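You operate a simulated robot arm through the tools that you are given. There is no shell and no other tool.

You are at the controls of a simulated robot arm. One attempt, no reset.

JOB
Raise the screen basket, bin the purple rag ball and the short twig, and lower it. Where these are worked on the way, their far stop is far enough and under half their travel is too little: screen basket.
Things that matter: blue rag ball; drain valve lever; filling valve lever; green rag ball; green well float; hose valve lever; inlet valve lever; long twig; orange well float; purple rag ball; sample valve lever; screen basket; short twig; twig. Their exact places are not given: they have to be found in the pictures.

It is judged by the outcome, as a careful person would: the job done as asked, and still so three seconds after it is handed in. It fails if anything else is knocked over, pushed out of place, dropped, spilled or broken.

ROBOT AND FRAMES
A 6-joint arm with a fingered hand on a trunk, on a base that moves. Base frame: it is fixed to the floor where the robot stands at the start and does not move with it; the origin is under the middle of the robot, x ahead of it, y to its left, z up; the surface under the hand at the start is at about z = 0.5. Units: m, degrees, N and s.
With the tool pointing down near the work surface it reaches from about 0.36 to 0.92 m from the robot's upright axis, wherever it stands. Its first joint turns from -166.0 to 166.0 degrees. Places, roughly: drain valve lever [0.7, 1.2, 0.3]; filling valve lever [1.1, 0.2, 1]; green well float [1, 0.3, 0.5]; hose valve lever [0.4, 2.5, 0.2]; inlet valve lever [0.4, 0.8, 0.7]; orange well float [1, 0.3, 0.7]; sample valve lever [0.3, 0, 0.4]; screen basket [0.6, 0, 0.6]; waste bin [0.5, -0.3, 0.8]; weir plate [0.8, 0.3, 0.6]. Payload 5 kg.
The TCP is the grasp point between the finger pads, 0.043 m short of the fingertips. In the tool frame z runs along the fingers and y along their closing line. The gripper opens to 0.144 m; its body begins 0.05 m behind the TCP. The gripper is a hand of 5 fingers: y runs from the thumb to the fingers, the wrist lies at [-0.021, -0.133, -0.233] in the tool frame, and closing takes about 1.5 s.
Orientation is told as [roll, pitch, yaw] about the base's x, y, z axes, in that order, counted from this pose: with the fingers straight down and the wrist toward the robot, the tool's x, y and z point along [0, 1, 0], [1, 0, 0] and [0, 0, -1] of the base frame.

CONTROLS
- The arm moves only by the tool drive_tool. Its arguments are lists of equal length, an entry for each row: "grip": the finger opening in m, from 0 to 0.144; "xyz": the shift along the base's x, y, z in m, a list of three; "delta_rot": the turn, a rotation vector about the base's x, y, z in degrees, a list of three. In form: {"grip": [grip, ...], "xyz": [[tx, ty, tz], ...], "delta_rot": [[wx, wy, wz], ...]}. A call has 1 to 20 rows; each row shifts and turns the commanded pose from where the row before left it. Rows are played at 5 a second. More than 0.05 m and 8.6 degrees between two rows, or a gripper value outside its range, and nothing of the call is played. Where a pose cannot be reached the arm comes as near as it can. A force on the tool above 90 N (or 10 N above the force at the start of the call, whichever is more), or a blocked arm, ends the call early, and 0.2 s more pass. Each finger travels about 0.072 m/s and halts on what it meets, pressing with about 30 N; the grip force reading is that of the motor and also rises with nothing between the fingers. The clock runs only during rows and for 0.2 s after the last one: add rows that do not move to give the fingers time. It gives the time, the measured TCP pose, the force on the tool (base axes), the opening and the grip force at its end, in the units of the frame above (readings bear some noise), with the torque about the TCP (base axes, N m) and any sound that the robot's microphone picked up.
- Cameras (640 x 400 px; columns grow to the right, rows downward): "scene" is now at [0.0165, 0.1602, 1.524]; the picture's right is [0.12, -0.99, 0.00], its down [-0.76, -0.09, -0.64] and it looks along [0.63, 0.08, -0.77] (base axes); focal length 249 px, centre (320, 200). "wrist" rides on the gripper at [0.086, -0.108, -0.168] in the tool frame; the picture's right is [-0.80, 0.28, -0.53], its down [-0.54, -0.73, 0.42] and it looks along [-0.27, 0.63, 0.73] (tool axes); focal length 275 px, centre (320, 200).
- get_image(camera): a new picture of that camera. No time passes.
- move_column(by): slides the trunk up (or, below 0, down) by that many m; the arm and the scene camera ride with it, the base frame stays. It gives what a move gives, with no picture.
- roll_base(legs): drives the robot by 1 to 6 legs, each [ahead, left, turn to the left] in m, m and degrees, along the robot's own axes; the way and the turn of a leg run together, so that a leg with both is an arc; at most 1.5 m and 180 degrees a leg. The arm and the cameras ride along, it lands a little off, and it stops where it bumps. It gives what a move gives.
- preshape(shape): the hand has 5 fingers and takes this shape, open, in about a second: jaw (thumb against the fingers, like two jaws); tri (thumb and two fingers); tip (a fingertip pinch); poke (one finger out to press); point (the index stretched); flat (the hand flat); cup (the hand cupped); fist (a fist). The gripper value then closes the fingers along that shape, each until it touches; the sizes above hold for jaw. It gives what a move gives, with no picture.
- aim_head(pan, tilt): turns the head with the scene camera to pan (to the left, within 155 degrees either way) and tilt (down, from -29 to 69), counted from straight ahead of the robot. It gives what a move gives.
- point_at(camera, pixels): for up to 12 pixels [column, row] of the newest picture of that camera ("zoom" is the newest enlarged one), the place [x, y, z] in the base frame of the surface seen there, good to about 0.002 m, but the place of the scene camera against the robot may be out by one fixed shift of up to 0.012 m in any direction. No time passes.
- enlarge(camera, box): a new picture of the part [left, top, right, bottom] of that camera's present view, enlarged. No time passes.
- job_done(): hands the job in; it is judged then, once.

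Leave the gripper open and the arm clear of the work at the hand-in unless told otherwise.

The tools are called after "Request:" as a command line: name --argument value ..., lists and objects as JSON in quotes. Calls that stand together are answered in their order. drive_tool: Moves the arm, as the interface text tells. Its arguments: {"type":"object","properties":{"grip":{"type":"array"},"xyz":{"type":"array"},"delta_rot":{"type":"array"}},"required":["grip","xyz","delta_rot"]} The other tools are called the same way: move_column (by) moves the trunk up or down; preshape (shape) gives the hand a shape; roll_base (legs) drives the base; aim_head (pan, tilt) turns the head that bears the scene camera; get_image (camera) takes a picture; point_at (camera, pixels) gives the place of the surface under pixels of a picture; enlarge (camera, box) takes an enlarged picture of a part of a camera's view; job_done () hands the job in.

At the start:

```text
t: 0.0
position: [0.5185, 0.1419, 1.2335]
orientation: [-0.1, 0.0, -0.1]
ft_force: [0.2, -0.4, 0.4]
ft_torque: [-0.03, 0.01, -0.05]
grip_width: 0.1435
grasp_force: 0.0
shape: jaw
trunk travel left (down, up): [-0.45, 0.14]
robot x, y, heading: [0.0006, -0.0008, 0.1]
head pan, tilt (commanded): [6.8, 50.3]
```

scene: 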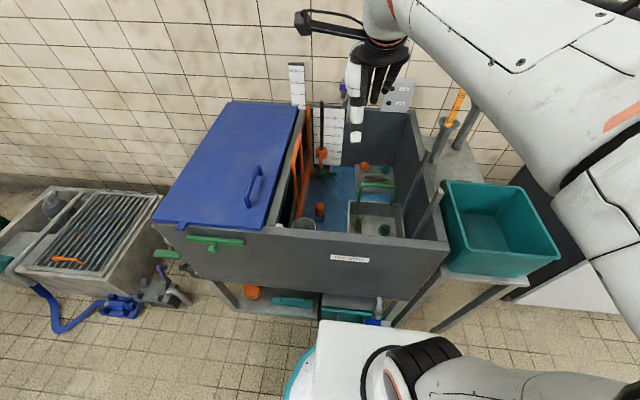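
wrist: 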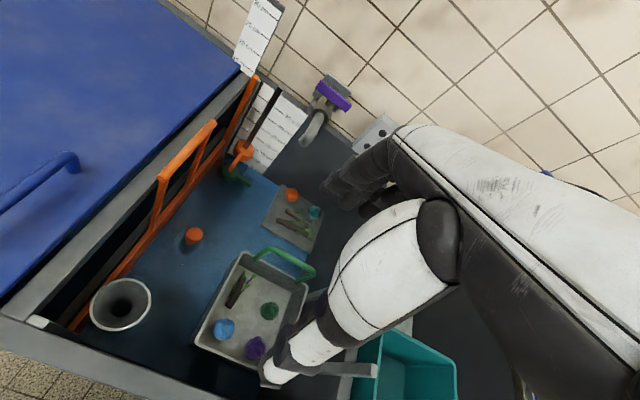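

I see a grey tank with a blue lid, a screen basket (grey tray with a green handle) near wrist pixel (255,310), and a teal bin to the right. I'll take enlarged views first to read the details.

Request:
enlarge --camera "wrist" --box '[180, 170, 420, 400]'

Request:
enlarge --camera "scene" --box '[280, 60, 480, 260]'

```text
1.74 times, centred on (300, 285) of wrist
```

zoom: 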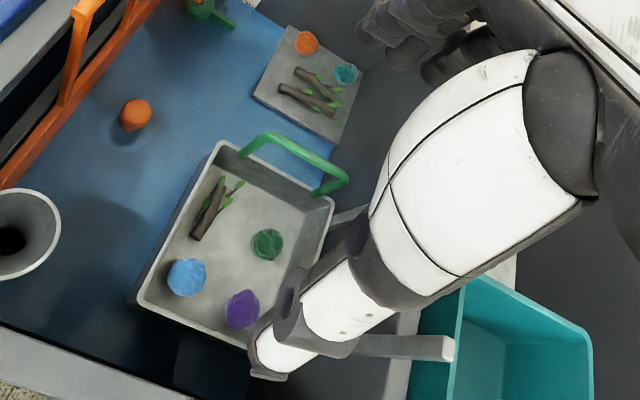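

```text
2.00 times, centred on (380, 160) of scene
```

zoom: 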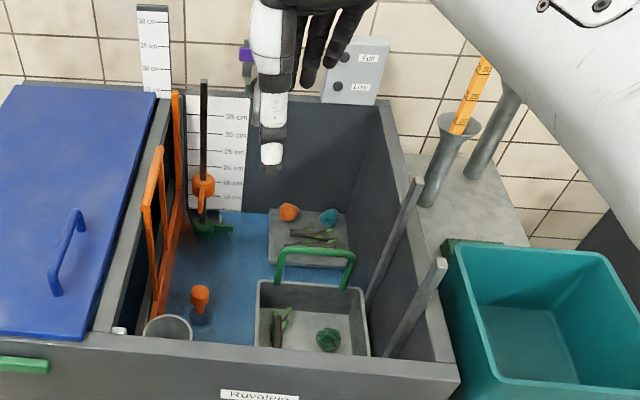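

Let me measure the main parts: the basket rims, handle, rods, bin and tank walls in the scene picture.

Request:
point_at --camera "scene" --pixels '[[376, 186], [348, 202], [405, 205], [345, 230], [385, 230], [420, 190], [440, 195], [416, 150], [335, 250], [440, 250], [450, 183], [525, 275]]'

Request:
point_at --camera "wrist" --pixels '[[290, 257], [242, 255], [306, 287], [195, 343], [250, 300], [235, 292], [270, 311], [256, 347], [224, 330], [375, 370], [292, 195], [300, 225]]'

```text
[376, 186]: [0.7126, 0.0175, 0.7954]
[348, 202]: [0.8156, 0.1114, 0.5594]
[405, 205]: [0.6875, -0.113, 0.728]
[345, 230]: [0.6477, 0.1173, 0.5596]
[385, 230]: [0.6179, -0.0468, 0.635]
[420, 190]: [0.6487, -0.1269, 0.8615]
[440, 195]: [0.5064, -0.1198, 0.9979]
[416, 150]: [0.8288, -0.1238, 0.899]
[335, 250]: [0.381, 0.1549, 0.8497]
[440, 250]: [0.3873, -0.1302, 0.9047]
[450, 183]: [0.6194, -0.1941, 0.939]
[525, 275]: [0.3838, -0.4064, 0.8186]
```

```text
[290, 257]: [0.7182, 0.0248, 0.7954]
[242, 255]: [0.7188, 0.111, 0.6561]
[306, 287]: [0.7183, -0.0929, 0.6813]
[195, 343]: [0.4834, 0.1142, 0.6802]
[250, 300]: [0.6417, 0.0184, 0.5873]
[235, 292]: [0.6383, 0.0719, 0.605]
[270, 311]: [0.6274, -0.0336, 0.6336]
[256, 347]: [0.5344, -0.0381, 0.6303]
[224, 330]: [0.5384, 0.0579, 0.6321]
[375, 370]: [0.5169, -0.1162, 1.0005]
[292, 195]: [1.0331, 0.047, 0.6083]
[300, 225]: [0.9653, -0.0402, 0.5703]
```

The basket rim sits near z 0.68 with its floor near 0.59, its green handle top is near (0.72, 0.02, 0.795), and two upright rods stand along y ≈ -0.12. The hand hides part of the view, so I'll move the arm left at this height (free air) and look again.

Request:
drive_tool --grip '[0.144, 0.144, 0.144, 0.144, 0.144, 0.144]' --xyz '[[0, 0.04, 0], [0, 0.04, 0], [0, 0.04, 0], [0, 0.04, 0], [0, 0.04, 0], [0, 0.04, 0]]' --delta_rot '[[0, 0, 0], [0, 0, 0], [0, 0, 0], [0, 0, 0], [0, 0, 0], [0, 0, 0]]'

Request:
get_image --camera "scene"

Request:
get_image --camera "wrist"

```text
t: 1.4
position: [0.5191, 0.3817, 1.234]
orientation: [0.0, 0.1, 0.0]
ft_force: [0.1, -0.9, 0.5]
ft_torque: [-0.03, 0.0, 0.01]
grip_width: 0.1435
grasp_force: 0.2
shape: jaw
trunk travel left (down, up): [-0.45, 0.14]
robot x, y, heading: [-0.0016, -0.0041, -0.0]
head pan, tilt (commanded): [6.8, 50.3]
```

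```text
taken
```

scene: 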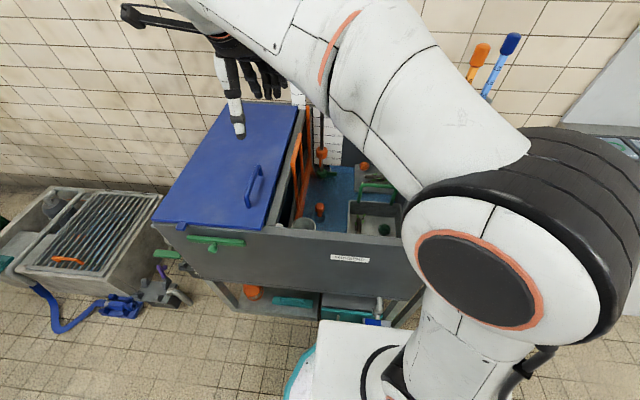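

```text
taken
```

wrist: 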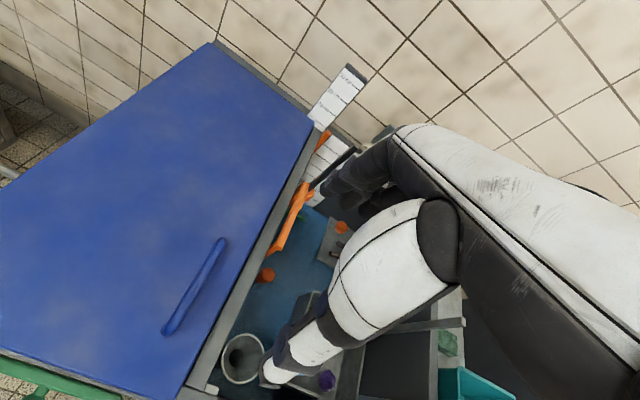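

That view is worse. I'll go back to the right, to about y = 0.0 and a little back, so that the wrist camera sees the whole basket clear of the hand.

Request:
drive_tool --grip '[0.144, 0.144, 0.144, 0.144, 0.144, 0.144, 0.144, 0.144, 0.144]' --xyz '[[0, -0.045, 0], [0, -0.045, 0], [0, -0.045, 0], [0, -0.045, 0], [0, -0.045, 0], [0, -0.045, 0], [0, -0.045, 0], [0, -0.045, 0], [0, -0.045, 0]]' --delta_rot '[[0, 0, 0], [0, 0, 0], [0, 0, 0], [0, 0, 0], [0, 0, 0], [0, 0, 0], [0, 0, 0], [0, 0, 0], [0, 0, 0]]'

Request:
get_image --camera "scene"

Request:
get_image --camera "wrist"

```text
t: 3.4
position: [0.5221, -0.0252, 1.235]
orientation: [0.0, 0.0, 0.1]
ft_force: [0.3, 0.8, -0.2]
ft_torque: [-0.01, 0.01, -0.02]
grip_width: 0.1439
grasp_force: 0.1
shape: jaw
trunk travel left (down, up): [-0.45, 0.14]
robot x, y, heading: [0.0006, 0.0023, -0.0]
head pan, tilt (commanded): [6.8, 50.3]
```

```text
taken
```

scene: 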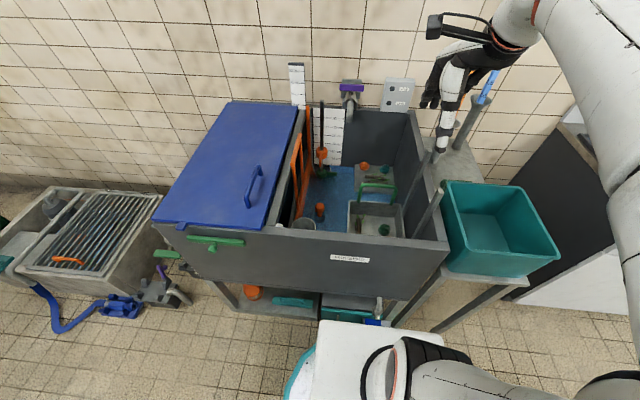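

```text
taken
```

wrist: 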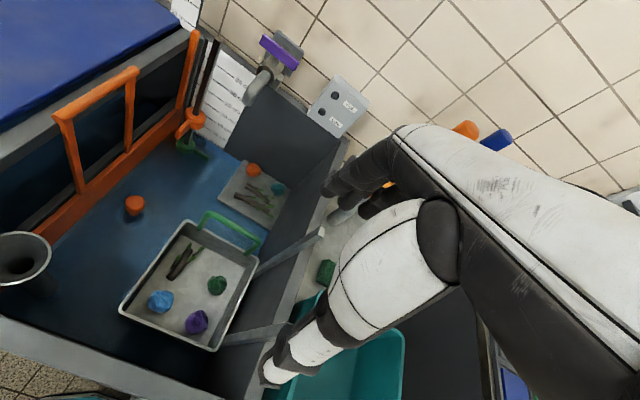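

Now the basket is fully visible at wrist pixel (195,285). I'll enlarge it and its rails.

Request:
enlarge --camera "wrist" --box '[100, 190, 340, 380]'

Request:
enlarge --camera "wrist" --box '[140, 220, 260, 340]'

Request:
enlarge --camera "scene" --box '[320, 80, 560, 280]'

```text
2.11 times, centred on (220, 285) of wrist
```

zoom: 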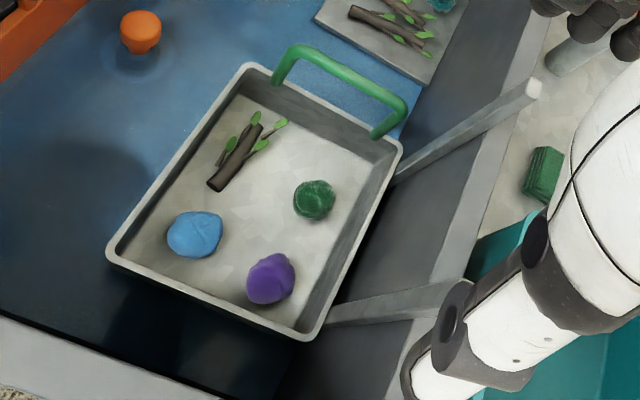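

```text
3.33 times, centred on (200, 280) of wrist
```

zoom: 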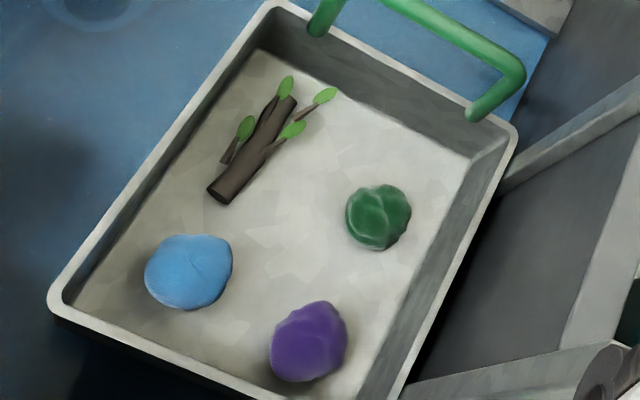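

```text
2.00 times, centred on (440, 180) of scene
```

zoom: 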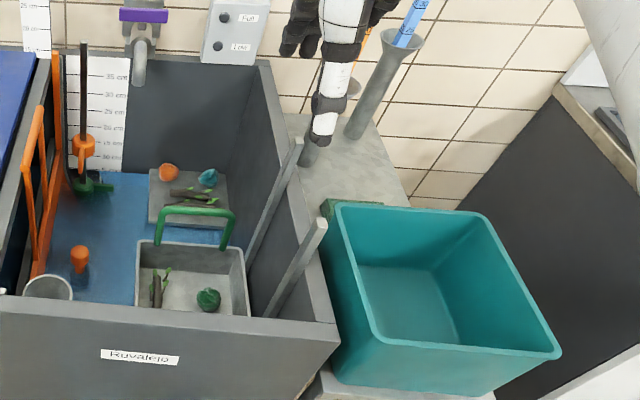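

The basket holds blue, green and purple rag balls and one twig; other twigs lie on the back tray. I need to compare twig lengths, so I'll zoom on the back tray.

Request:
enlarge --camera "wrist" --box '[200, 150, 300, 230]'

```text
5.00 times, centred on (250, 190) of wrist
```

zoom: 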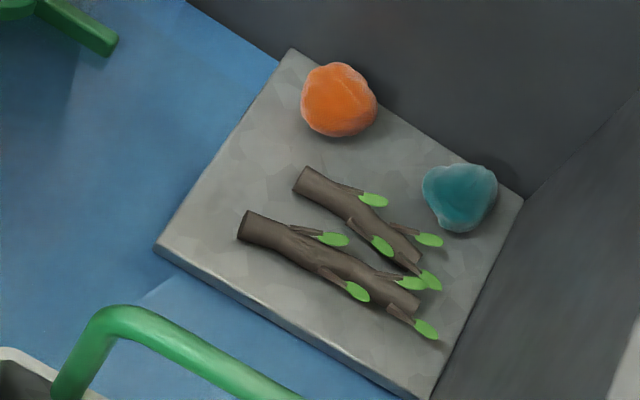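

Request:
point_at --camera "zoom" --pixels '[[300, 180], [416, 258], [244, 226], [414, 306], [340, 100], [460, 195], [165, 245], [290, 55], [510, 200]]'

Request:
enlarge --camera "wrist" --box '[140, 220, 260, 340]'

```text
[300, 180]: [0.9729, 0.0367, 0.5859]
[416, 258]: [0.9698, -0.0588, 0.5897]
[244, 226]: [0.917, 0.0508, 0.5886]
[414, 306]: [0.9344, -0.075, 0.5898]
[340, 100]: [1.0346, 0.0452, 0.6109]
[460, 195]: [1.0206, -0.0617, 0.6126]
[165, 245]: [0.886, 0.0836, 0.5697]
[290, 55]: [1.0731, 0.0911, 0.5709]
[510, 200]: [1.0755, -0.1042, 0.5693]
```

```text
3.33 times, centred on (200, 280) of wrist
```

zoom: 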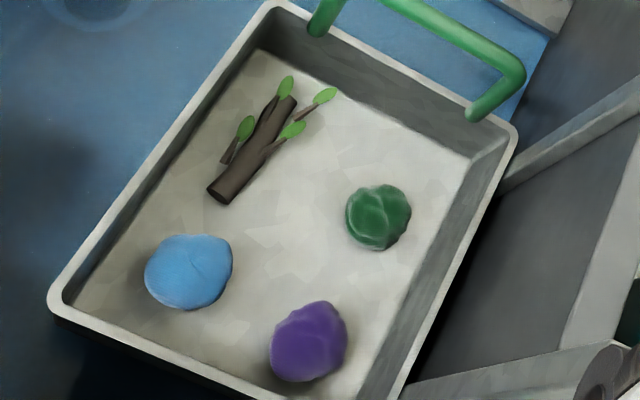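

Request:
point_at --camera "zoom" --pixels '[[218, 190], [288, 103], [250, 150], [188, 268], [308, 338], [378, 215], [70, 305], [275, 8], [510, 135], [325, 20], [515, 75], [480, 105]]'

Request:
point_at --camera "wrist" --pixels '[[320, 232], [262, 265], [285, 325], [228, 338], [325, 272], [390, 340], [205, 213], [258, 240], [265, 83], [230, 360], [345, 135], [300, 300]]'

```text
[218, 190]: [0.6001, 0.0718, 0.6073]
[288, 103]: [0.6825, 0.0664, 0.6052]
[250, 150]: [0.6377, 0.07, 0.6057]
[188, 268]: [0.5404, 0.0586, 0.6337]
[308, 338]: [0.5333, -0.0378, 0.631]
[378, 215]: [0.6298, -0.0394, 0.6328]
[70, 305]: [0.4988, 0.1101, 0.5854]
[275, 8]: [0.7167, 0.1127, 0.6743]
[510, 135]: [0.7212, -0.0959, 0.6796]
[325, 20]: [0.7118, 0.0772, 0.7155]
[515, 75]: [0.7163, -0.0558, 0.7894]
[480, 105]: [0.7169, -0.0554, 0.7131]
```

```text
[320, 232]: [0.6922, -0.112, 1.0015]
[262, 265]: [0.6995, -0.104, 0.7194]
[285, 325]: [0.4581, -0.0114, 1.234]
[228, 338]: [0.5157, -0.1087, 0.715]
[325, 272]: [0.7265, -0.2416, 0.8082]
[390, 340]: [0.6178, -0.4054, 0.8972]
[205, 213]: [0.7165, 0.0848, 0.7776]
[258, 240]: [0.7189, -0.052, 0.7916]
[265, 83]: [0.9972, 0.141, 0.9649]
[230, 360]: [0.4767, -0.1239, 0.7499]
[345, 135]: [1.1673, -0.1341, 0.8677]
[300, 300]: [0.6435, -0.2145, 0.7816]
```

The basket twig is about 0.085 m long, while the two on the back tray are about 0.096 and 0.127 m, so the one in the basket is the short twig. The handle bar runs along y at x ≈ 0.717, z ≈ 0.79. The default hand closes along x, which suits it. I'll move above the handle at this height and check for the rods at (0.515,-0.112) and (0.692,-0.112), whose tops are near z 1.0.

Request:
drive_tool --grip '[0.144, 0.144, 0.144, 0.144, 0.144]' --xyz '[[0.039, 0.009, 0], [0.039, 0.009, 0], [0.039, 0.009, 0], [0.039, 0.009, 0], [0.039, 0.009, 0]]' --delta_rot '[[0, 0, 0], [0, 0, 0], [0, 0, 0], [0, 0, 0], [0, 0, 0]]'

Request:
get_image --camera "scene"

Request:
get_image --camera "wrist"

```text
t: 4.6
position: [0.7149, 0.0219, 1.2341]
orientation: [0.0, 0.1, -0.1]
ft_force: [0.2, -0.2, -0.8]
ft_torque: [-0.01, 0.02, 0.01]
grip_width: 0.144
grasp_force: 0.1
shape: jaw
trunk travel left (down, up): [-0.45, 0.14]
robot x, y, heading: [-0.0035, -0.0019, -0.2]
head pan, tilt (commanded): [6.8, 50.3]
```

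```text
taken
```

scene: 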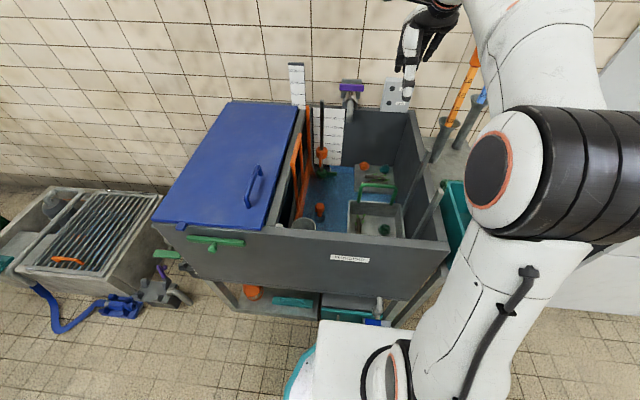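

```text
taken
```

wrist: 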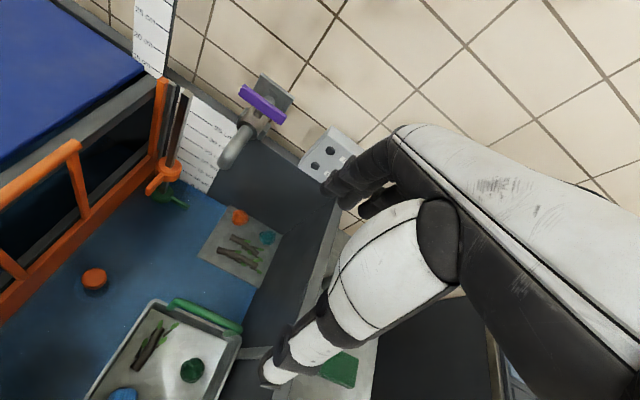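

The elbow swings out to the right over the bin. I'll measure how high the elbow and forearm are.

Request:
point_at --camera "scene" --pixels '[[487, 170], [560, 200], [480, 60], [430, 300], [530, 30], [450, 250], [510, 235], [400, 330], [440, 20], [620, 140]]'

```text
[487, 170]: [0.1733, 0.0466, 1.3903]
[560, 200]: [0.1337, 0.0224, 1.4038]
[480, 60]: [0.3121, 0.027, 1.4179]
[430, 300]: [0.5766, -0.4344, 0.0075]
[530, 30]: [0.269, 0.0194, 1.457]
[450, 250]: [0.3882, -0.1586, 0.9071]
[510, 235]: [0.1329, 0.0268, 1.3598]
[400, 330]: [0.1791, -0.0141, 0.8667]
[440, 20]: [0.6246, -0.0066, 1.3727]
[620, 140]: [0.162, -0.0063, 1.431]
```

The elbow is up at z ≈ 1.4 in the y ≈ 0 plane, so the forearm will stay clear of the rods and the front wall. I'll lower to z ≈ 0.89, with fingertips still above the handle, and check.

Request:
drive_tool --grip '[0.144, 0.144, 0.144, 0.144, 0.144, 0.144, 0.144, 0.144, 0.144]' --xyz '[[0, 0, -0.04], [0, 0, -0.04], [0, 0, -0.04], [0, 0, -0.04], [0, 0, -0.04], [0, 0, -0.04], [0, 0, -0.04], [0, 0, -0.04], [0, 0, -0.02]]' --delta_rot '[[0, 0, 0], [0, 0, 0], [0, 0, 0], [0, 0, 0], [0, 0, 0], [0, 0, 0], [0, 0, 0], [0, 0, 0], [0, 0, 0]]'

Request:
get_image --camera "scene"

Request:
get_image --camera "wrist"

```text
t: 6.6
position: [0.7126, 0.022, 0.8948]
orientation: [-0.1, 0.1, 0.0]
ft_force: [0.0, 0.2, -0.1]
ft_torque: [0.03, 0.03, 0.05]
grip_width: 0.144
grasp_force: 0.1
shape: jaw
trunk travel left (down, up): [-0.45, 0.14]
robot x, y, heading: [-0.0021, 0.0019, -0.1]
head pan, tilt (commanded): [6.8, 50.3]
```

```text
taken
```

scene: 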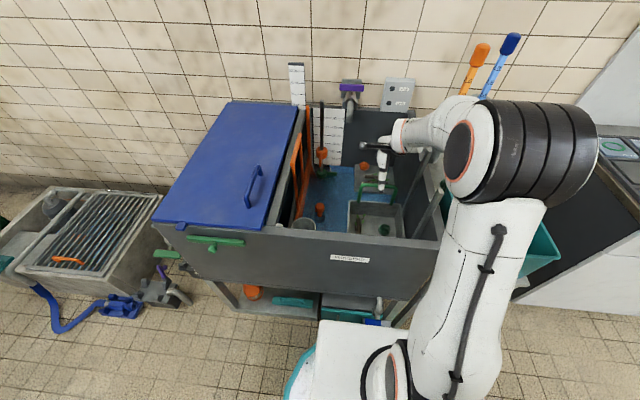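

```text
taken
```

wrist: 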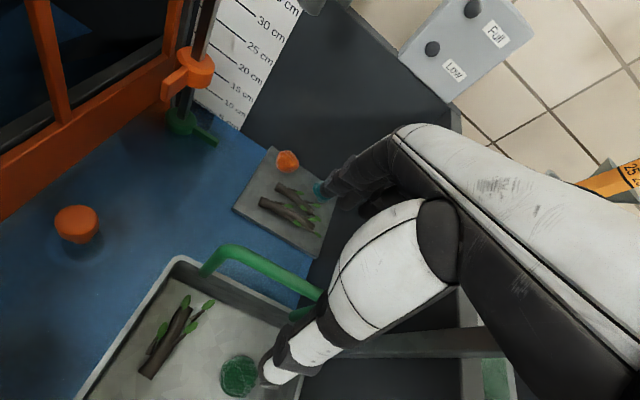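

Nothing is touched so far. I'll enlarge the scene around the hand and measure the handle bar precisely from the wrist camera.

Request:
enlarge --camera "scene" --box '[320, 100, 460, 250]'

Request:
point_at --camera "wrist" --pixels '[[215, 250], [240, 250], [265, 262], [290, 274], [310, 288], [208, 268], [430, 340], [265, 375], [370, 345]]'

```text
2.67 times, centred on (390, 175) of scene
```

zoom: 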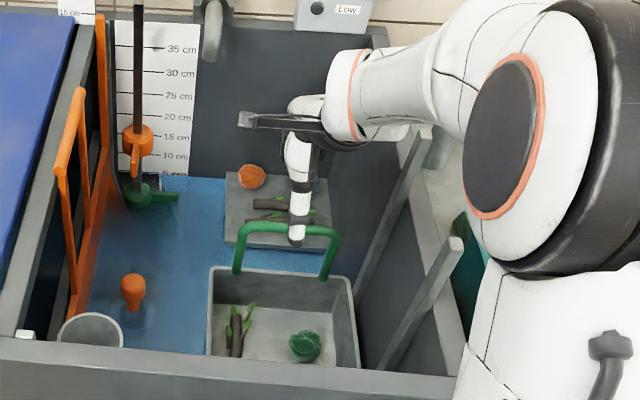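

```text
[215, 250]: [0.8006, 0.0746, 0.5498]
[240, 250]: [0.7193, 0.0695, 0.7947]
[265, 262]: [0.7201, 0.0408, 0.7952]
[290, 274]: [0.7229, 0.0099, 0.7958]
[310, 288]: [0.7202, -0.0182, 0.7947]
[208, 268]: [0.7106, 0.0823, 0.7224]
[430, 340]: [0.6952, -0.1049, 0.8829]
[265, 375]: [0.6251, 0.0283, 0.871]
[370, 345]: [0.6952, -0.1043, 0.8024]
```

The bar is at x ≈ 0.720 with its top at z ≈ 0.795, free along y from about -0.04 to 0.07. I'll move 0.005 forward and go down to z ≈ 0.788 with the bar between thumb and fingers.

Request:
drive_tool --grip '[0.144, 0.144, 0.144, 0.144, 0.144]' --xyz '[[0.005, 0, 0], [0, 0, -0.036], [0, 0, -0.036], [0, 0, -0.034], [0, 0, 0]]' --delta_rot '[[0, 0, 0], [0, 0, 0], [0, 0, 0], [0, 0, 0], [0, 0, 0]]'

Request:
enlarge --camera "scene" --box '[320, 100, 460, 250]'

Request:
get_image --camera "wrist"

```text
t: 7.8
position: [0.7187, 0.0211, 0.7868]
orientation: [-0.1, 0.1, 0.0]
ft_force: [0.4, 0.2, 0.2]
ft_torque: [-0.01, 0.03, -0.01]
grip_width: 0.1436
grasp_force: 0.0
shape: jaw
trunk travel left (down, up): [-0.45, 0.14]
robot x, y, heading: [0.0017, -0.0004, 0.1]
head pan, tilt (commanded): [6.8, 50.3]
```

```text
2.67 times, centred on (390, 175) of scene
```

zoom: 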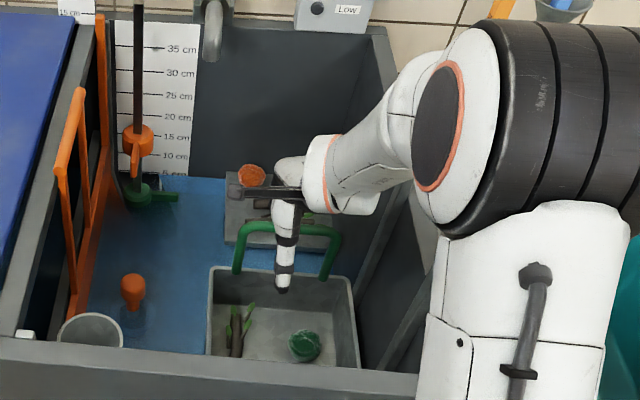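

```text
taken
```

wrist: 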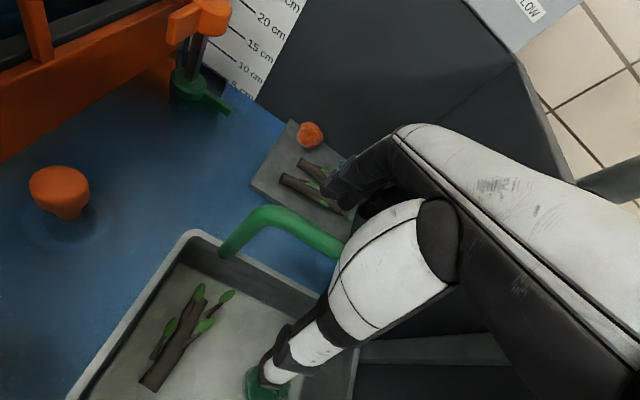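

The bar now lies between thumb and fingers, with no contact force. Closing the hand on it.

Request:
drive_tool --grip '[0.11, 0.08, 0.05, 0.02, 0.0, 0.0, 0.0, 0.0, 0.0, 0.0]' --xyz '[[0, 0, 0], [0, 0, 0], [0, 0, 0], [0, 0, 0], [0, 0, 0], [0, 0, 0], [0, 0, 0], [0, 0, 0], [0, 0, 0], [0, 0, 0]]' --delta_rot '[[0, 0, 0], [0, 0, 0], [0, 0, 0], [0, 0, 0], [0, 0, 0], [0, 0, 0], [0, 0, 0], [0, 0, 0], [0, 0, 0], [0, 0, 0]]'

Request:
enlarge --camera "scene" --box '[320, 100, 460, 250]'

Request:
get_image --camera "wrist"

```text
t: 10.0
position: [0.7176, 0.0205, 0.7863]
orientation: [0.0, 0.1, 0.0]
ft_force: [-2.2, 0.3, -2.0]
ft_torque: [-0.03, -0.05, 0.16]
grip_width: 0.0003
grasp_force: 29.6
shape: jaw
trunk travel left (down, up): [-0.45, 0.14]
robot x, y, heading: [-0.0021, -0.0005, 0.1]
head pan, tilt (commanded): [6.8, 50.3]
```

```text
2.67 times, centred on (390, 175) of scene
```

zoom: 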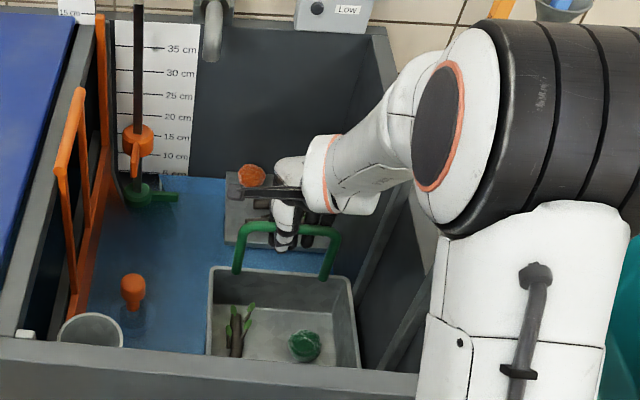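

```text
taken
```

wrist: 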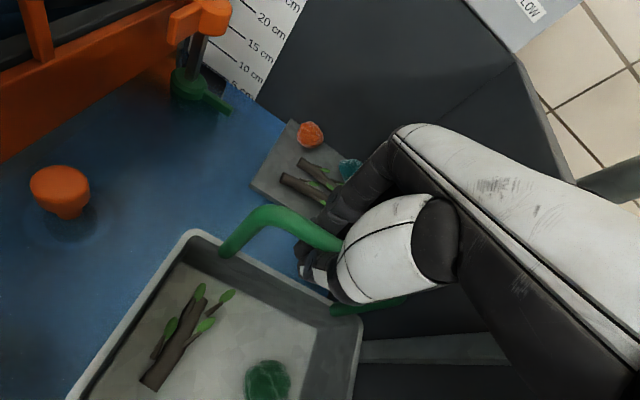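

The fingers closed right round the bar (opening 0, grip 29.6 N), so it is caged in the hand. I'll lift 0.03 slowly and watch the force and the basket.

Request:
drive_tool --grip '[0.0, 0.0, 0.0, 0.0]' --xyz '[[0, 0, 0.01], [0, 0, 0.01], [0, 0, 0.01], [0, 0, 0]]' --delta_rot '[[0, 0, 0], [0, 0, 0], [0, 0, 0], [0, 0, 0]]'

Request:
get_image --camera "wrist"

Request:
enlarge --camera "scene" --box '[320, 100, 460, 250]'

```text
t: 11.0
position: [0.7177, 0.021, 0.8186]
orientation: [0.1, 0.0, 0.0]
ft_force: [-5.8, -2.4, -1.1]
ft_torque: [0.02, -0.05, 0.12]
grip_width: 0.0
grasp_force: 29.8
shape: jaw
trunk travel left (down, up): [-0.45, 0.14]
robot x, y, heading: [0.0016, 0.0007, 0.0]
head pan, tilt (commanded): [6.8, 50.3]
```

```text
taken
```

wrist: 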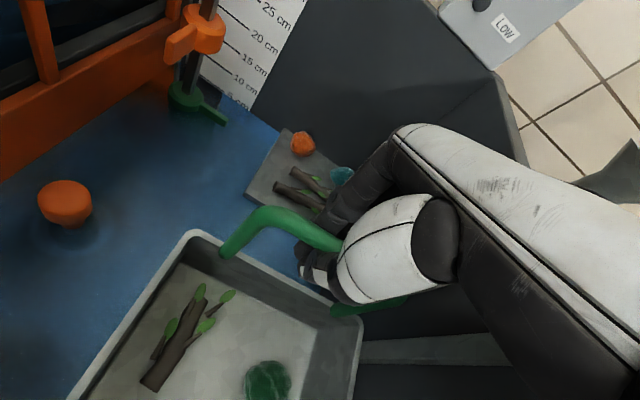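

```text
2.67 times, centred on (390, 175) of scene
```

zoom: 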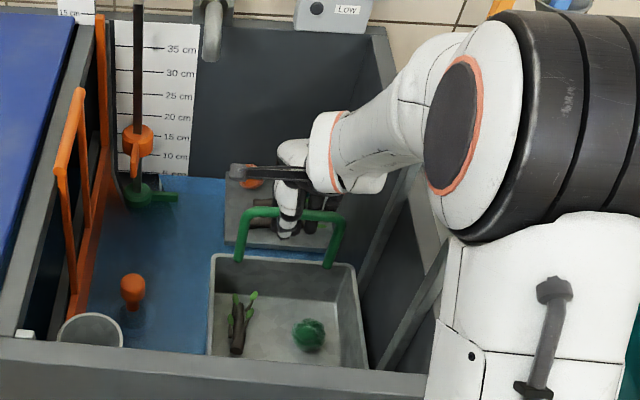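

The basket rises with the hand and the forces stay small. I'll continue straight up another 0.12 m at gentle speed.

Request:
drive_tool --grip '[0.0, 0.0, 0.0, 0.0, 0.0, 0.0, 0.0, 0.0, 0.0]' --xyz '[[0, 0, 0.015], [0, 0, 0.015], [0, 0, 0.015], [0, 0, 0.015], [0, 0, 0.015], [0, 0, 0.015], [0, 0, 0.015], [0, 0, 0.015], [0, 0, 0]]' --delta_rot '[[0, 0, 0], [0, 0, 0], [0, 0, 0], [0, 0, 0], [0, 0, 0], [0, 0, 0], [0, 0, 0], [0, 0, 0], [0, 0, 0]]'

Request:
get_image --camera "wrist"

Request:
enlarge --camera "scene" --box '[320, 80, 460, 250]'

```text
t: 13.0
position: [0.7185, 0.0211, 0.9383]
orientation: [0.0, -0.1, 0.0]
ft_force: [-5.0, -6.9, 0.3]
ft_torque: [0.03, 0.0, 0.11]
grip_width: 0.0
grasp_force: 29.9
shape: jaw
trunk travel left (down, up): [-0.45, 0.14]
robot x, y, heading: [-0.0014, 0.0014, 0.1]
head pan, tilt (commanded): [6.8, 50.3]
```

```text
taken
```

wrist: 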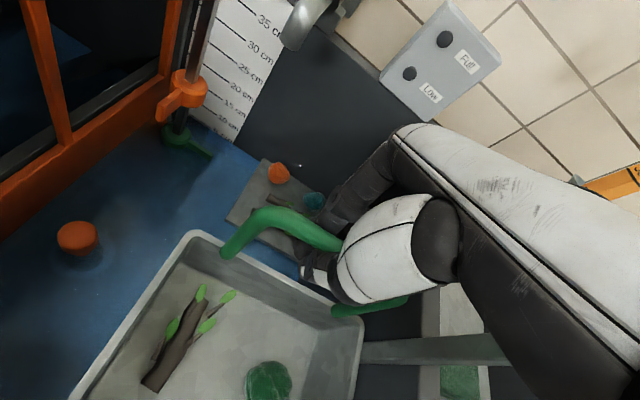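

```text
2.35 times, centred on (390, 165) of scene
```

zoom: 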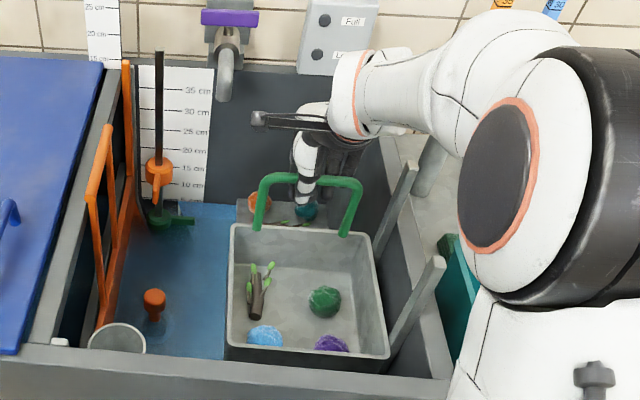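

Still smooth. The rim is now near z 0.83. I'll continue up 0.1 m.

Request:
drive_tool --grip '[0.0, 0.0, 0.0, 0.0, 0.0, 0.0, 0.0, 0.0, 0.0, 0.0, 0.0]' --xyz '[[0, 0, 0.01], [0, 0, 0.01], [0, 0, 0.01], [0, 0, 0.01], [0, 0, 0.01], [0, 0, 0.01], [0, 0, 0.01], [0, 0, 0.01], [0, 0, 0.01], [0, 0, 0.01], [0, 0, 0]]' --delta_rot '[[0, 0, 0], [0, 0, 0], [0, 0, 0], [0, 0, 0], [0, 0, 0], [0, 0, 0], [0, 0, 0], [0, 0, 0], [0, 0, 0], [0, 0, 0], [0, 0, 0]]'

Request:
get_image --camera "wrist"

Request:
enlarge --camera "scene" --box '[320, 80, 460, 250]'

```text
t: 15.4
position: [0.7177, 0.0222, 1.0386]
orientation: [-0.1, 0.0, 0.0]
ft_force: [-6.3, -8.3, -1.7]
ft_torque: [0.04, -0.01, 0.11]
grip_width: 0.0
grasp_force: 30.3
shape: jaw
trunk travel left (down, up): [-0.45, 0.14]
robot x, y, heading: [-0.0018, -0.0034, -0.0]
head pan, tilt (commanded): [6.8, 50.3]
```

```text
taken
```

wrist: 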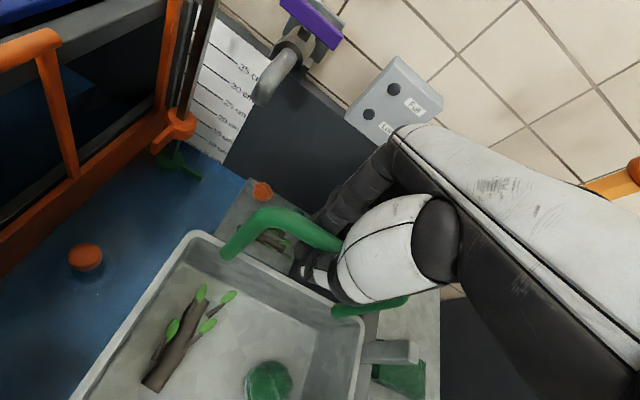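

```text
2.35 times, centred on (390, 165) of scene
```

zoom: 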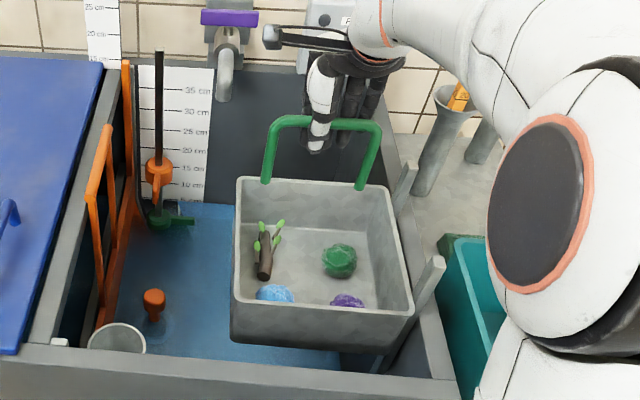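

The rim is near z 0.93 and no stop has been felt yet. I'll go on up in 0.01 steps until the stop is felt.

Request:
drive_tool --grip '[0.0, 0.0, 0.0, 0.0, 0.0, 0.0, 0.0]' --xyz '[[0, 0, 0.01], [0, 0, 0.01], [0, 0, 0.01], [0, 0, 0.01], [0, 0, 0.01], [0, 0, 0.01], [0, 0, 0]]' --delta_rot '[[0, 0, 0], [0, 0, 0], [0, 0, 0], [0, 0, 0], [0, 0, 0], [0, 0, 0], [0, 0, 0]]'

Request:
enlarge --camera "scene" --box '[320, 80, 460, 250]'

```text
t: 17.0
position: [0.7199, 0.0226, 1.0928]
orientation: [0.0, 0.6, 0.1]
ft_force: [-2.7, -3.4, -33.0]
ft_torque: [0.31, 0.06, 0.11]
grip_width: 0.0
grasp_force: 30.1
shape: jaw
trunk travel left (down, up): [-0.45, 0.14]
robot x, y, heading: [-0.0061, -0.003, 0.0]
head pan, tilt (commanded): [6.8, 50.3]
```

```text
2.35 times, centred on (390, 165) of scene
```

zoom: 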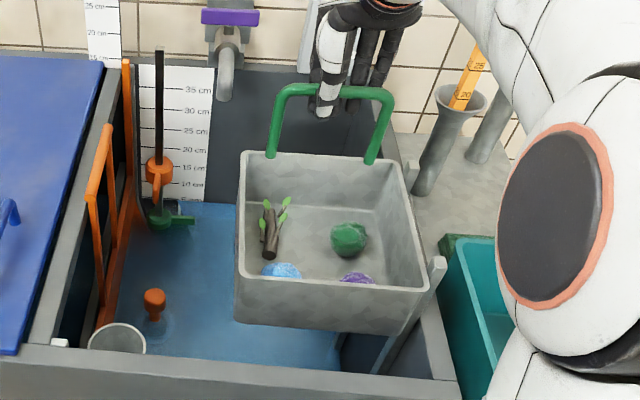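

I felt the top stop: -33 N at z ≈ 1.093, about 0.30 m of travel. During the lift the load was nearly zero, so the basket seems self-holding. I'll ease off the stop slightly and read the force before opening.

Request:
drive_tool --grip '[0.0, 0.0, 0.0]' --xyz '[[0, 0, -0.004], [0, 0, -0.002], [0, 0, 0]]' --delta_rot '[[0, 0, 0], [0, 0, 0], [0, 0, 0]]'

Request:
get_image --camera "wrist"

```text
t: 17.8
position: [0.7173, 0.023, 1.092]
orientation: [0.1, 0.1, 0.0]
ft_force: [-5.2, 0.6, -17.2]
ft_torque: [0.23, 0.07, 0.16]
grip_width: 0.0002
grasp_force: 30.3
shape: jaw
trunk travel left (down, up): [-0.45, 0.14]
robot x, y, heading: [0.0018, -0.001, 0.0]
head pan, tilt (commanded): [6.8, 50.3]
```

```text
taken
```

wrist: 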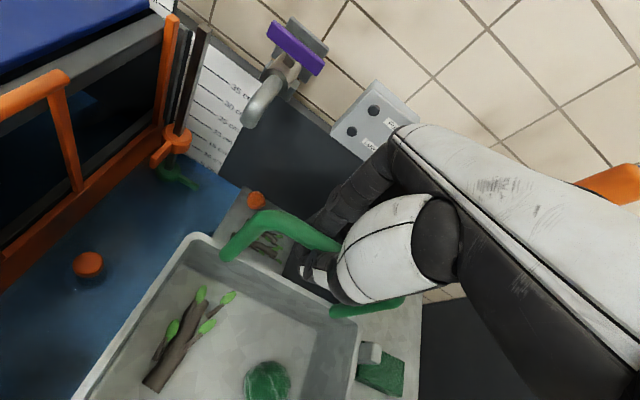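

There is still -17 N of upward pull. I'll ease down another 0.003.

Request:
drive_tool --grip '[0.0, 0.0, 0.0]' --xyz '[[0, 0, -0.003], [0, 0, 0], [0, 0, 0]]' --delta_rot '[[0, 0, 0], [0, 0, 0], [0, 0, 0]]'

Request:
point_at --camera "wrist" --pixels '[[220, 245], [130, 330], [270, 220]]'

```text
t: 18.6
position: [0.7182, 0.0239, 1.0909]
orientation: [0.0, -0.1, 0.0]
ft_force: [-2.7, 3.1, -0.7]
ft_torque: [0.16, 0.05, 0.2]
grip_width: 0.0
grasp_force: 30.0
shape: jaw
trunk travel left (down, up): [-0.45, 0.14]
robot x, y, heading: [-0.0, 0.0002, 0.1]
head pan, tilt (commanded): [6.8, 50.3]
```

```text
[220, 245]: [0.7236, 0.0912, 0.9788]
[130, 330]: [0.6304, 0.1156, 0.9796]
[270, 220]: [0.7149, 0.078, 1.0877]
```

The vertical force is about zero while the basket stays at the top, so it carries itself. I'll open the hand a little first and check that it does not sink.

Request:
drive_tool --grip '[0.01, 0.02, 0.03, 0.03, 0.03]' --xyz '[[0, 0, 0], [0, 0, 0], [0, 0, 0], [0, 0, 0], [0, 0, 0]]' --delta_rot '[[0, 0, 0], [0, 0, 0], [0, 0, 0], [0, 0, 0], [0, 0, 0]]'

Request:
get_image --camera "wrist"

Request:
point_at --camera "wrist" --pixels '[[220, 245], [130, 330], [270, 220]]'

```text
t: 19.8
position: [0.7191, 0.0227, 1.0894]
orientation: [0.0, 0.0, 0.0]
ft_force: [0.1, -0.2, -0.3]
ft_torque: [0.04, -0.01, 0.0]
grip_width: 0.0294
grasp_force: 0.1
shape: jaw
trunk travel left (down, up): [-0.45, 0.14]
robot x, y, heading: [-0.0013, 0.0012, -0.4]
head pan, tilt (commanded): [6.8, 50.3]
```

```text
taken
```

wrist: 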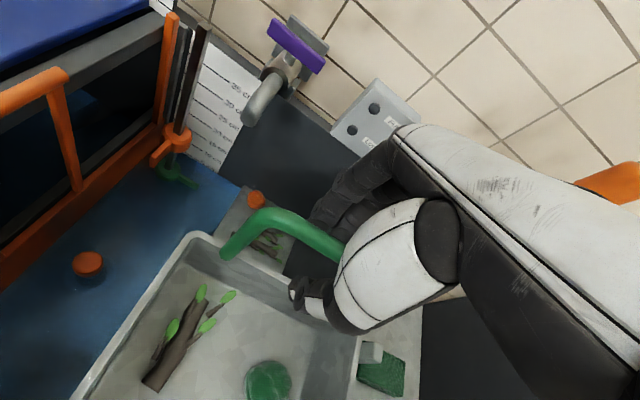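

```text
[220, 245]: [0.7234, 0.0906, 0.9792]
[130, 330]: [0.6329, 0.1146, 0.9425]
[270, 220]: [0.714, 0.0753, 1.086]
```

The contact force is zero and the basket has not moved. I'll open fully and then rise 0.12 to clear the handle.

Request:
drive_tool --grip '[0.06, 0.09, 0.12, 0.144, 0.144, 0.144, 0.144, 0.144, 0.144, 0.144, 0.144]' --xyz '[[0, 0, 0], [0, 0, 0], [0, 0, 0], [0, 0, 0], [0, 0, 0], [0, 0, 0.01], [0, 0, 0.02], [0, 0, 0.03], [0, 0, 0.03], [0, 0, 0.03], [0, 0, 0.03]]' --delta_rot '[[0, 0, 0], [0, 0, 0], [0, 0, 0], [0, 0, 0], [0, 0, 0], [0, 0, 0], [0, 0, 0], [0, 0, 0], [0, 0, 0], [0, 0, 0], [0, 0, 0]]'

Request:
get_image --camera "scene"

Request:
get_image --camera "wrist"

```text
t: 22.2
position: [0.7185, 0.0213, 1.238]
orientation: [0.1, 0.1, 0.0]
ft_force: [-0.5, -0.6, 0.0]
ft_torque: [0.0, -0.02, 0.01]
grip_width: 0.1437
grasp_force: 0.0
shape: jaw
trunk travel left (down, up): [-0.45, 0.14]
robot x, y, heading: [-0.0, 0.0005, -0.1]
head pan, tilt (commanded): [6.8, 50.3]
```

```text
taken
```

scene: 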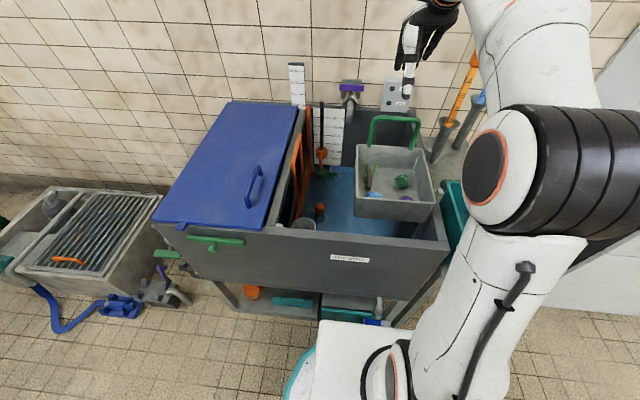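

```text
taken
```

wrist: 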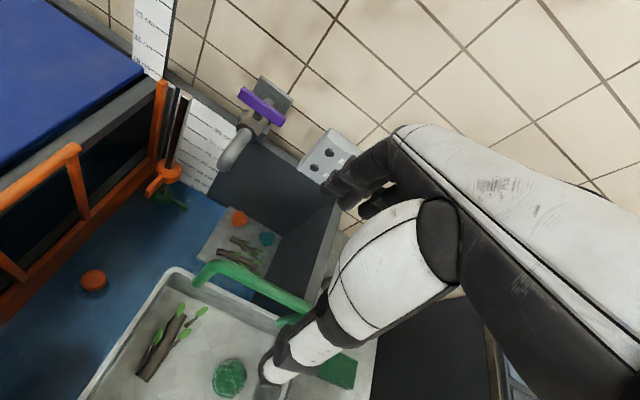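

The basket holds itself at the top (rim now about z 0.98). Next I need a closer look at the purple ball in its front-right corner, so I'll move back towards x ≈ 0.48 at this height, well above the rim and handle.

Request:
drive_tool --grip '[0.144, 0.144, 0.144, 0.144, 0.144, 0.144]' --xyz '[[-0.04, -0.01, 0], [-0.04, -0.01, 0], [-0.04, -0.01, 0], [-0.04, -0.01, 0], [-0.04, -0.01, 0], [-0.04, -0.01, 0]]' --delta_rot '[[0, 0, 0], [0, 0, 0], [0, 0, 0], [0, 0, 0], [0, 0, 0], [0, 0, 0]]'

Request:
get_image --camera "scene"

Request:
get_image --camera "wrist"

```text
t: 23.6
position: [0.4789, -0.0369, 1.2406]
orientation: [0.0, 0.0, 0.0]
ft_force: [0.0, 0.6, -0.4]
ft_torque: [-0.01, 0.02, -0.05]
grip_width: 0.1438
grasp_force: 0.1
shape: jaw
trunk travel left (down, up): [-0.45, 0.14]
robot x, y, heading: [-0.0042, -0.0013, -0.1]
head pan, tilt (commanded): [6.8, 50.3]
```

```text
taken
```

scene: 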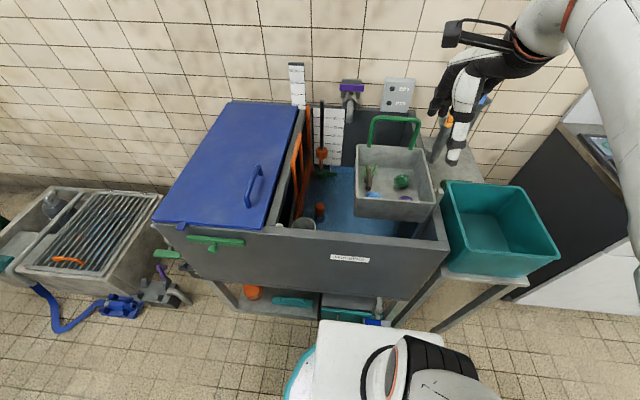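

```text
taken
```

wrist: 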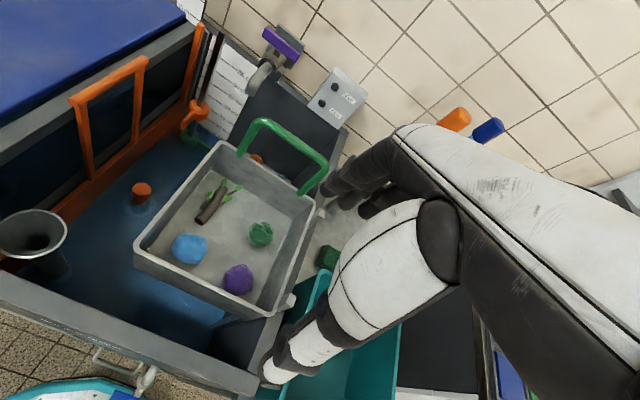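

Now I'll zoom on the basket and measure the balls, twig and inner walls.

Request:
enlarge --camera "wrist" --box '[130, 130, 340, 330]'

```text
2.00 times, centred on (235, 230) of wrist
```

zoom: 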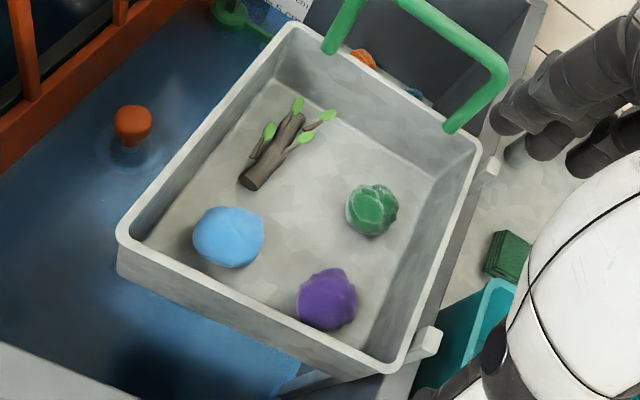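

Request:
point_at --camera "zoom" --pixels '[[325, 290], [300, 292], [352, 297], [325, 272], [230, 232], [195, 235], [262, 235], [372, 200], [250, 180], [300, 120], [270, 145], [262, 160]]'

Request:
point_at --camera "zoom" --pixels '[[130, 228], [120, 245], [380, 365], [400, 350], [475, 160], [300, 30], [140, 240], [385, 330], [280, 90], [440, 180], [430, 345], [485, 165]]'

```text
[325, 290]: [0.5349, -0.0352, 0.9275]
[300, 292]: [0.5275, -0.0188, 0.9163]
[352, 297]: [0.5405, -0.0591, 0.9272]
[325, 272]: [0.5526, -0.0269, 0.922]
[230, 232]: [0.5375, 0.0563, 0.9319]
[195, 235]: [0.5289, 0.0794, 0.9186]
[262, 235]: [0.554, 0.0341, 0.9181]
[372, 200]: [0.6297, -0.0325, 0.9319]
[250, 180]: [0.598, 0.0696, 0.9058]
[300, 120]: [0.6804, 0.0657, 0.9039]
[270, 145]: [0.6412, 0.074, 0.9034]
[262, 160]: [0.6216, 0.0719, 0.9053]
```

```text
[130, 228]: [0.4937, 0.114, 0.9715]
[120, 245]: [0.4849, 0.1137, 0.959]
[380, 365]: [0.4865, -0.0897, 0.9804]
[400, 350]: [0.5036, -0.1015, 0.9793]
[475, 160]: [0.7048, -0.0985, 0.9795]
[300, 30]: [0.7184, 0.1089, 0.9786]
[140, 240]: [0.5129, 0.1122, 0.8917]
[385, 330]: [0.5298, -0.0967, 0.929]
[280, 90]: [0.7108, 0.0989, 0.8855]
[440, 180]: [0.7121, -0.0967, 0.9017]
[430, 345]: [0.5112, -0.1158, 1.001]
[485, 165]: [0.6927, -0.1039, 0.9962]
```

Basket interior: x 0.491–0.711, y -0.0965–0.111, floor z ≈ 0.886, rim 0.98. The purple ball's centre is about (0.541, -0.039, 0.908), radius ≈ 0.022. I need the hand's own shape to plan clearances, so I'll zoom on it.

Request:
enlarge --camera "scene" --box '[400, 10, 600, 180]'

Request:
point_at --camera "zoom" --pixels '[[168, 375], [180, 320], [195, 260], [215, 200], [150, 130], [180, 110], [110, 240], [200, 160], [255, 220], [275, 230]]'

```text
2.35 times, centred on (500, 95) of scene
```

zoom: 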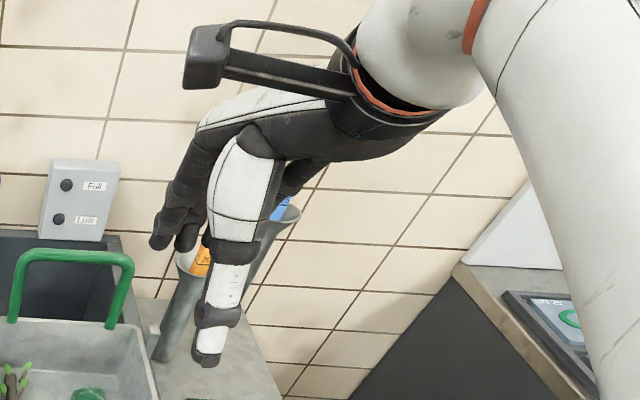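

```text
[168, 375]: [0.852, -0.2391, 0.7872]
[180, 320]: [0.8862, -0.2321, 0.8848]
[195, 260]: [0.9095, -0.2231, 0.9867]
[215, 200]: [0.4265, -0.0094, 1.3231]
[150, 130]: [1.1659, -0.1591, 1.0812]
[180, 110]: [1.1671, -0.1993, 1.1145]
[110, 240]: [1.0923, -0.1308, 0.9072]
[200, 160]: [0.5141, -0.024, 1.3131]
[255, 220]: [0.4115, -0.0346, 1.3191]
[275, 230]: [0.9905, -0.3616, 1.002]
```

Request:
point_at --camera "zoom" --pixels '[[205, 360], [215, 340], [218, 315], [228, 285], [235, 250], [235, 215], [240, 170], [260, 140], [160, 240], [185, 195], [200, 175], [300, 150]]'

Request:
point_at --camera "scene" --pixels '[[435, 105], [440, 100], [450, 85], [460, 60], [480, 60], [520, 60], [460, 35], [540, 30], [480, 38]]'

```text
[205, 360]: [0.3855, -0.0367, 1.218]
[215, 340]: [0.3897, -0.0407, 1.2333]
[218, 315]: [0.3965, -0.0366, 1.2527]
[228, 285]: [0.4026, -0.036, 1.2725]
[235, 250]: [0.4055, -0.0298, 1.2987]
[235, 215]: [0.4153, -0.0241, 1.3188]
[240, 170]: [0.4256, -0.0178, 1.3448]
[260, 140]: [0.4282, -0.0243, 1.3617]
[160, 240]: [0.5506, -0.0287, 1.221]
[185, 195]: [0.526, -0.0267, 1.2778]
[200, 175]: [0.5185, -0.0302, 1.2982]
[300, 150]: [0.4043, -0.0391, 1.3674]
```

```text
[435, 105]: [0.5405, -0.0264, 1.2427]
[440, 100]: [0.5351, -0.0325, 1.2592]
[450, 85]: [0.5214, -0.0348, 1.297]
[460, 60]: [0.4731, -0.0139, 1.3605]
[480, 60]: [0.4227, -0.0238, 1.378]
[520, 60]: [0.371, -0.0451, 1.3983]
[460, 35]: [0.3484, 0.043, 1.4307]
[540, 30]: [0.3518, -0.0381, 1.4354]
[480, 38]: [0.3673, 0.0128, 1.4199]
```

The hand is like a wishbone: the thumb sits on the robot side, splayed about 0.09 out at full opening. Turning the hand so thumb and fingers close along y gives more room around the purple ball (0.035 m to the right wall, 0.049 m to the blue ball). First I'll measure the bin.

Request:
point_at --camera "scene" --pixels '[[444, 184], [520, 187], [557, 240], [447, 262], [490, 235], [500, 210], [470, 215], [510, 245], [530, 262], [445, 220]]'

Request:
enlarge --camera "scene" --box '[420, 160, 580, 300]'

```text
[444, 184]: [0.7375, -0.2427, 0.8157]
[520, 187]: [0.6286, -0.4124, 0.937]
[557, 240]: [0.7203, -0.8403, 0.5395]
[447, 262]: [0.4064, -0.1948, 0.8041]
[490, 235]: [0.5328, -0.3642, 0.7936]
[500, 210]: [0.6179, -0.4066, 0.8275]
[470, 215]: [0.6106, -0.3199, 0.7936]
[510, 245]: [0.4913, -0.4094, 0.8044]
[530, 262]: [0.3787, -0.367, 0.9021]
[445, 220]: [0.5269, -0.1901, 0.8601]
```

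```text
2.86 times, centred on (500, 230) of scene
```

zoom: 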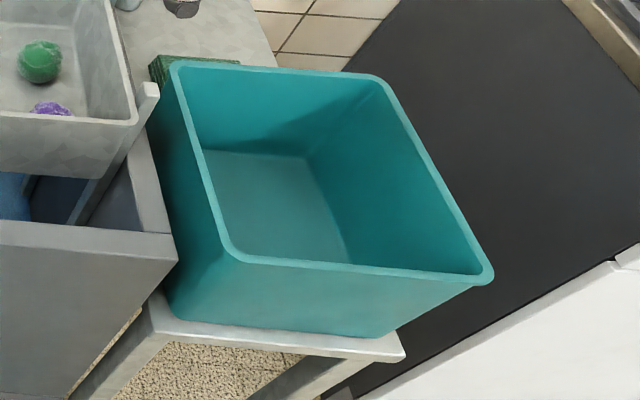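

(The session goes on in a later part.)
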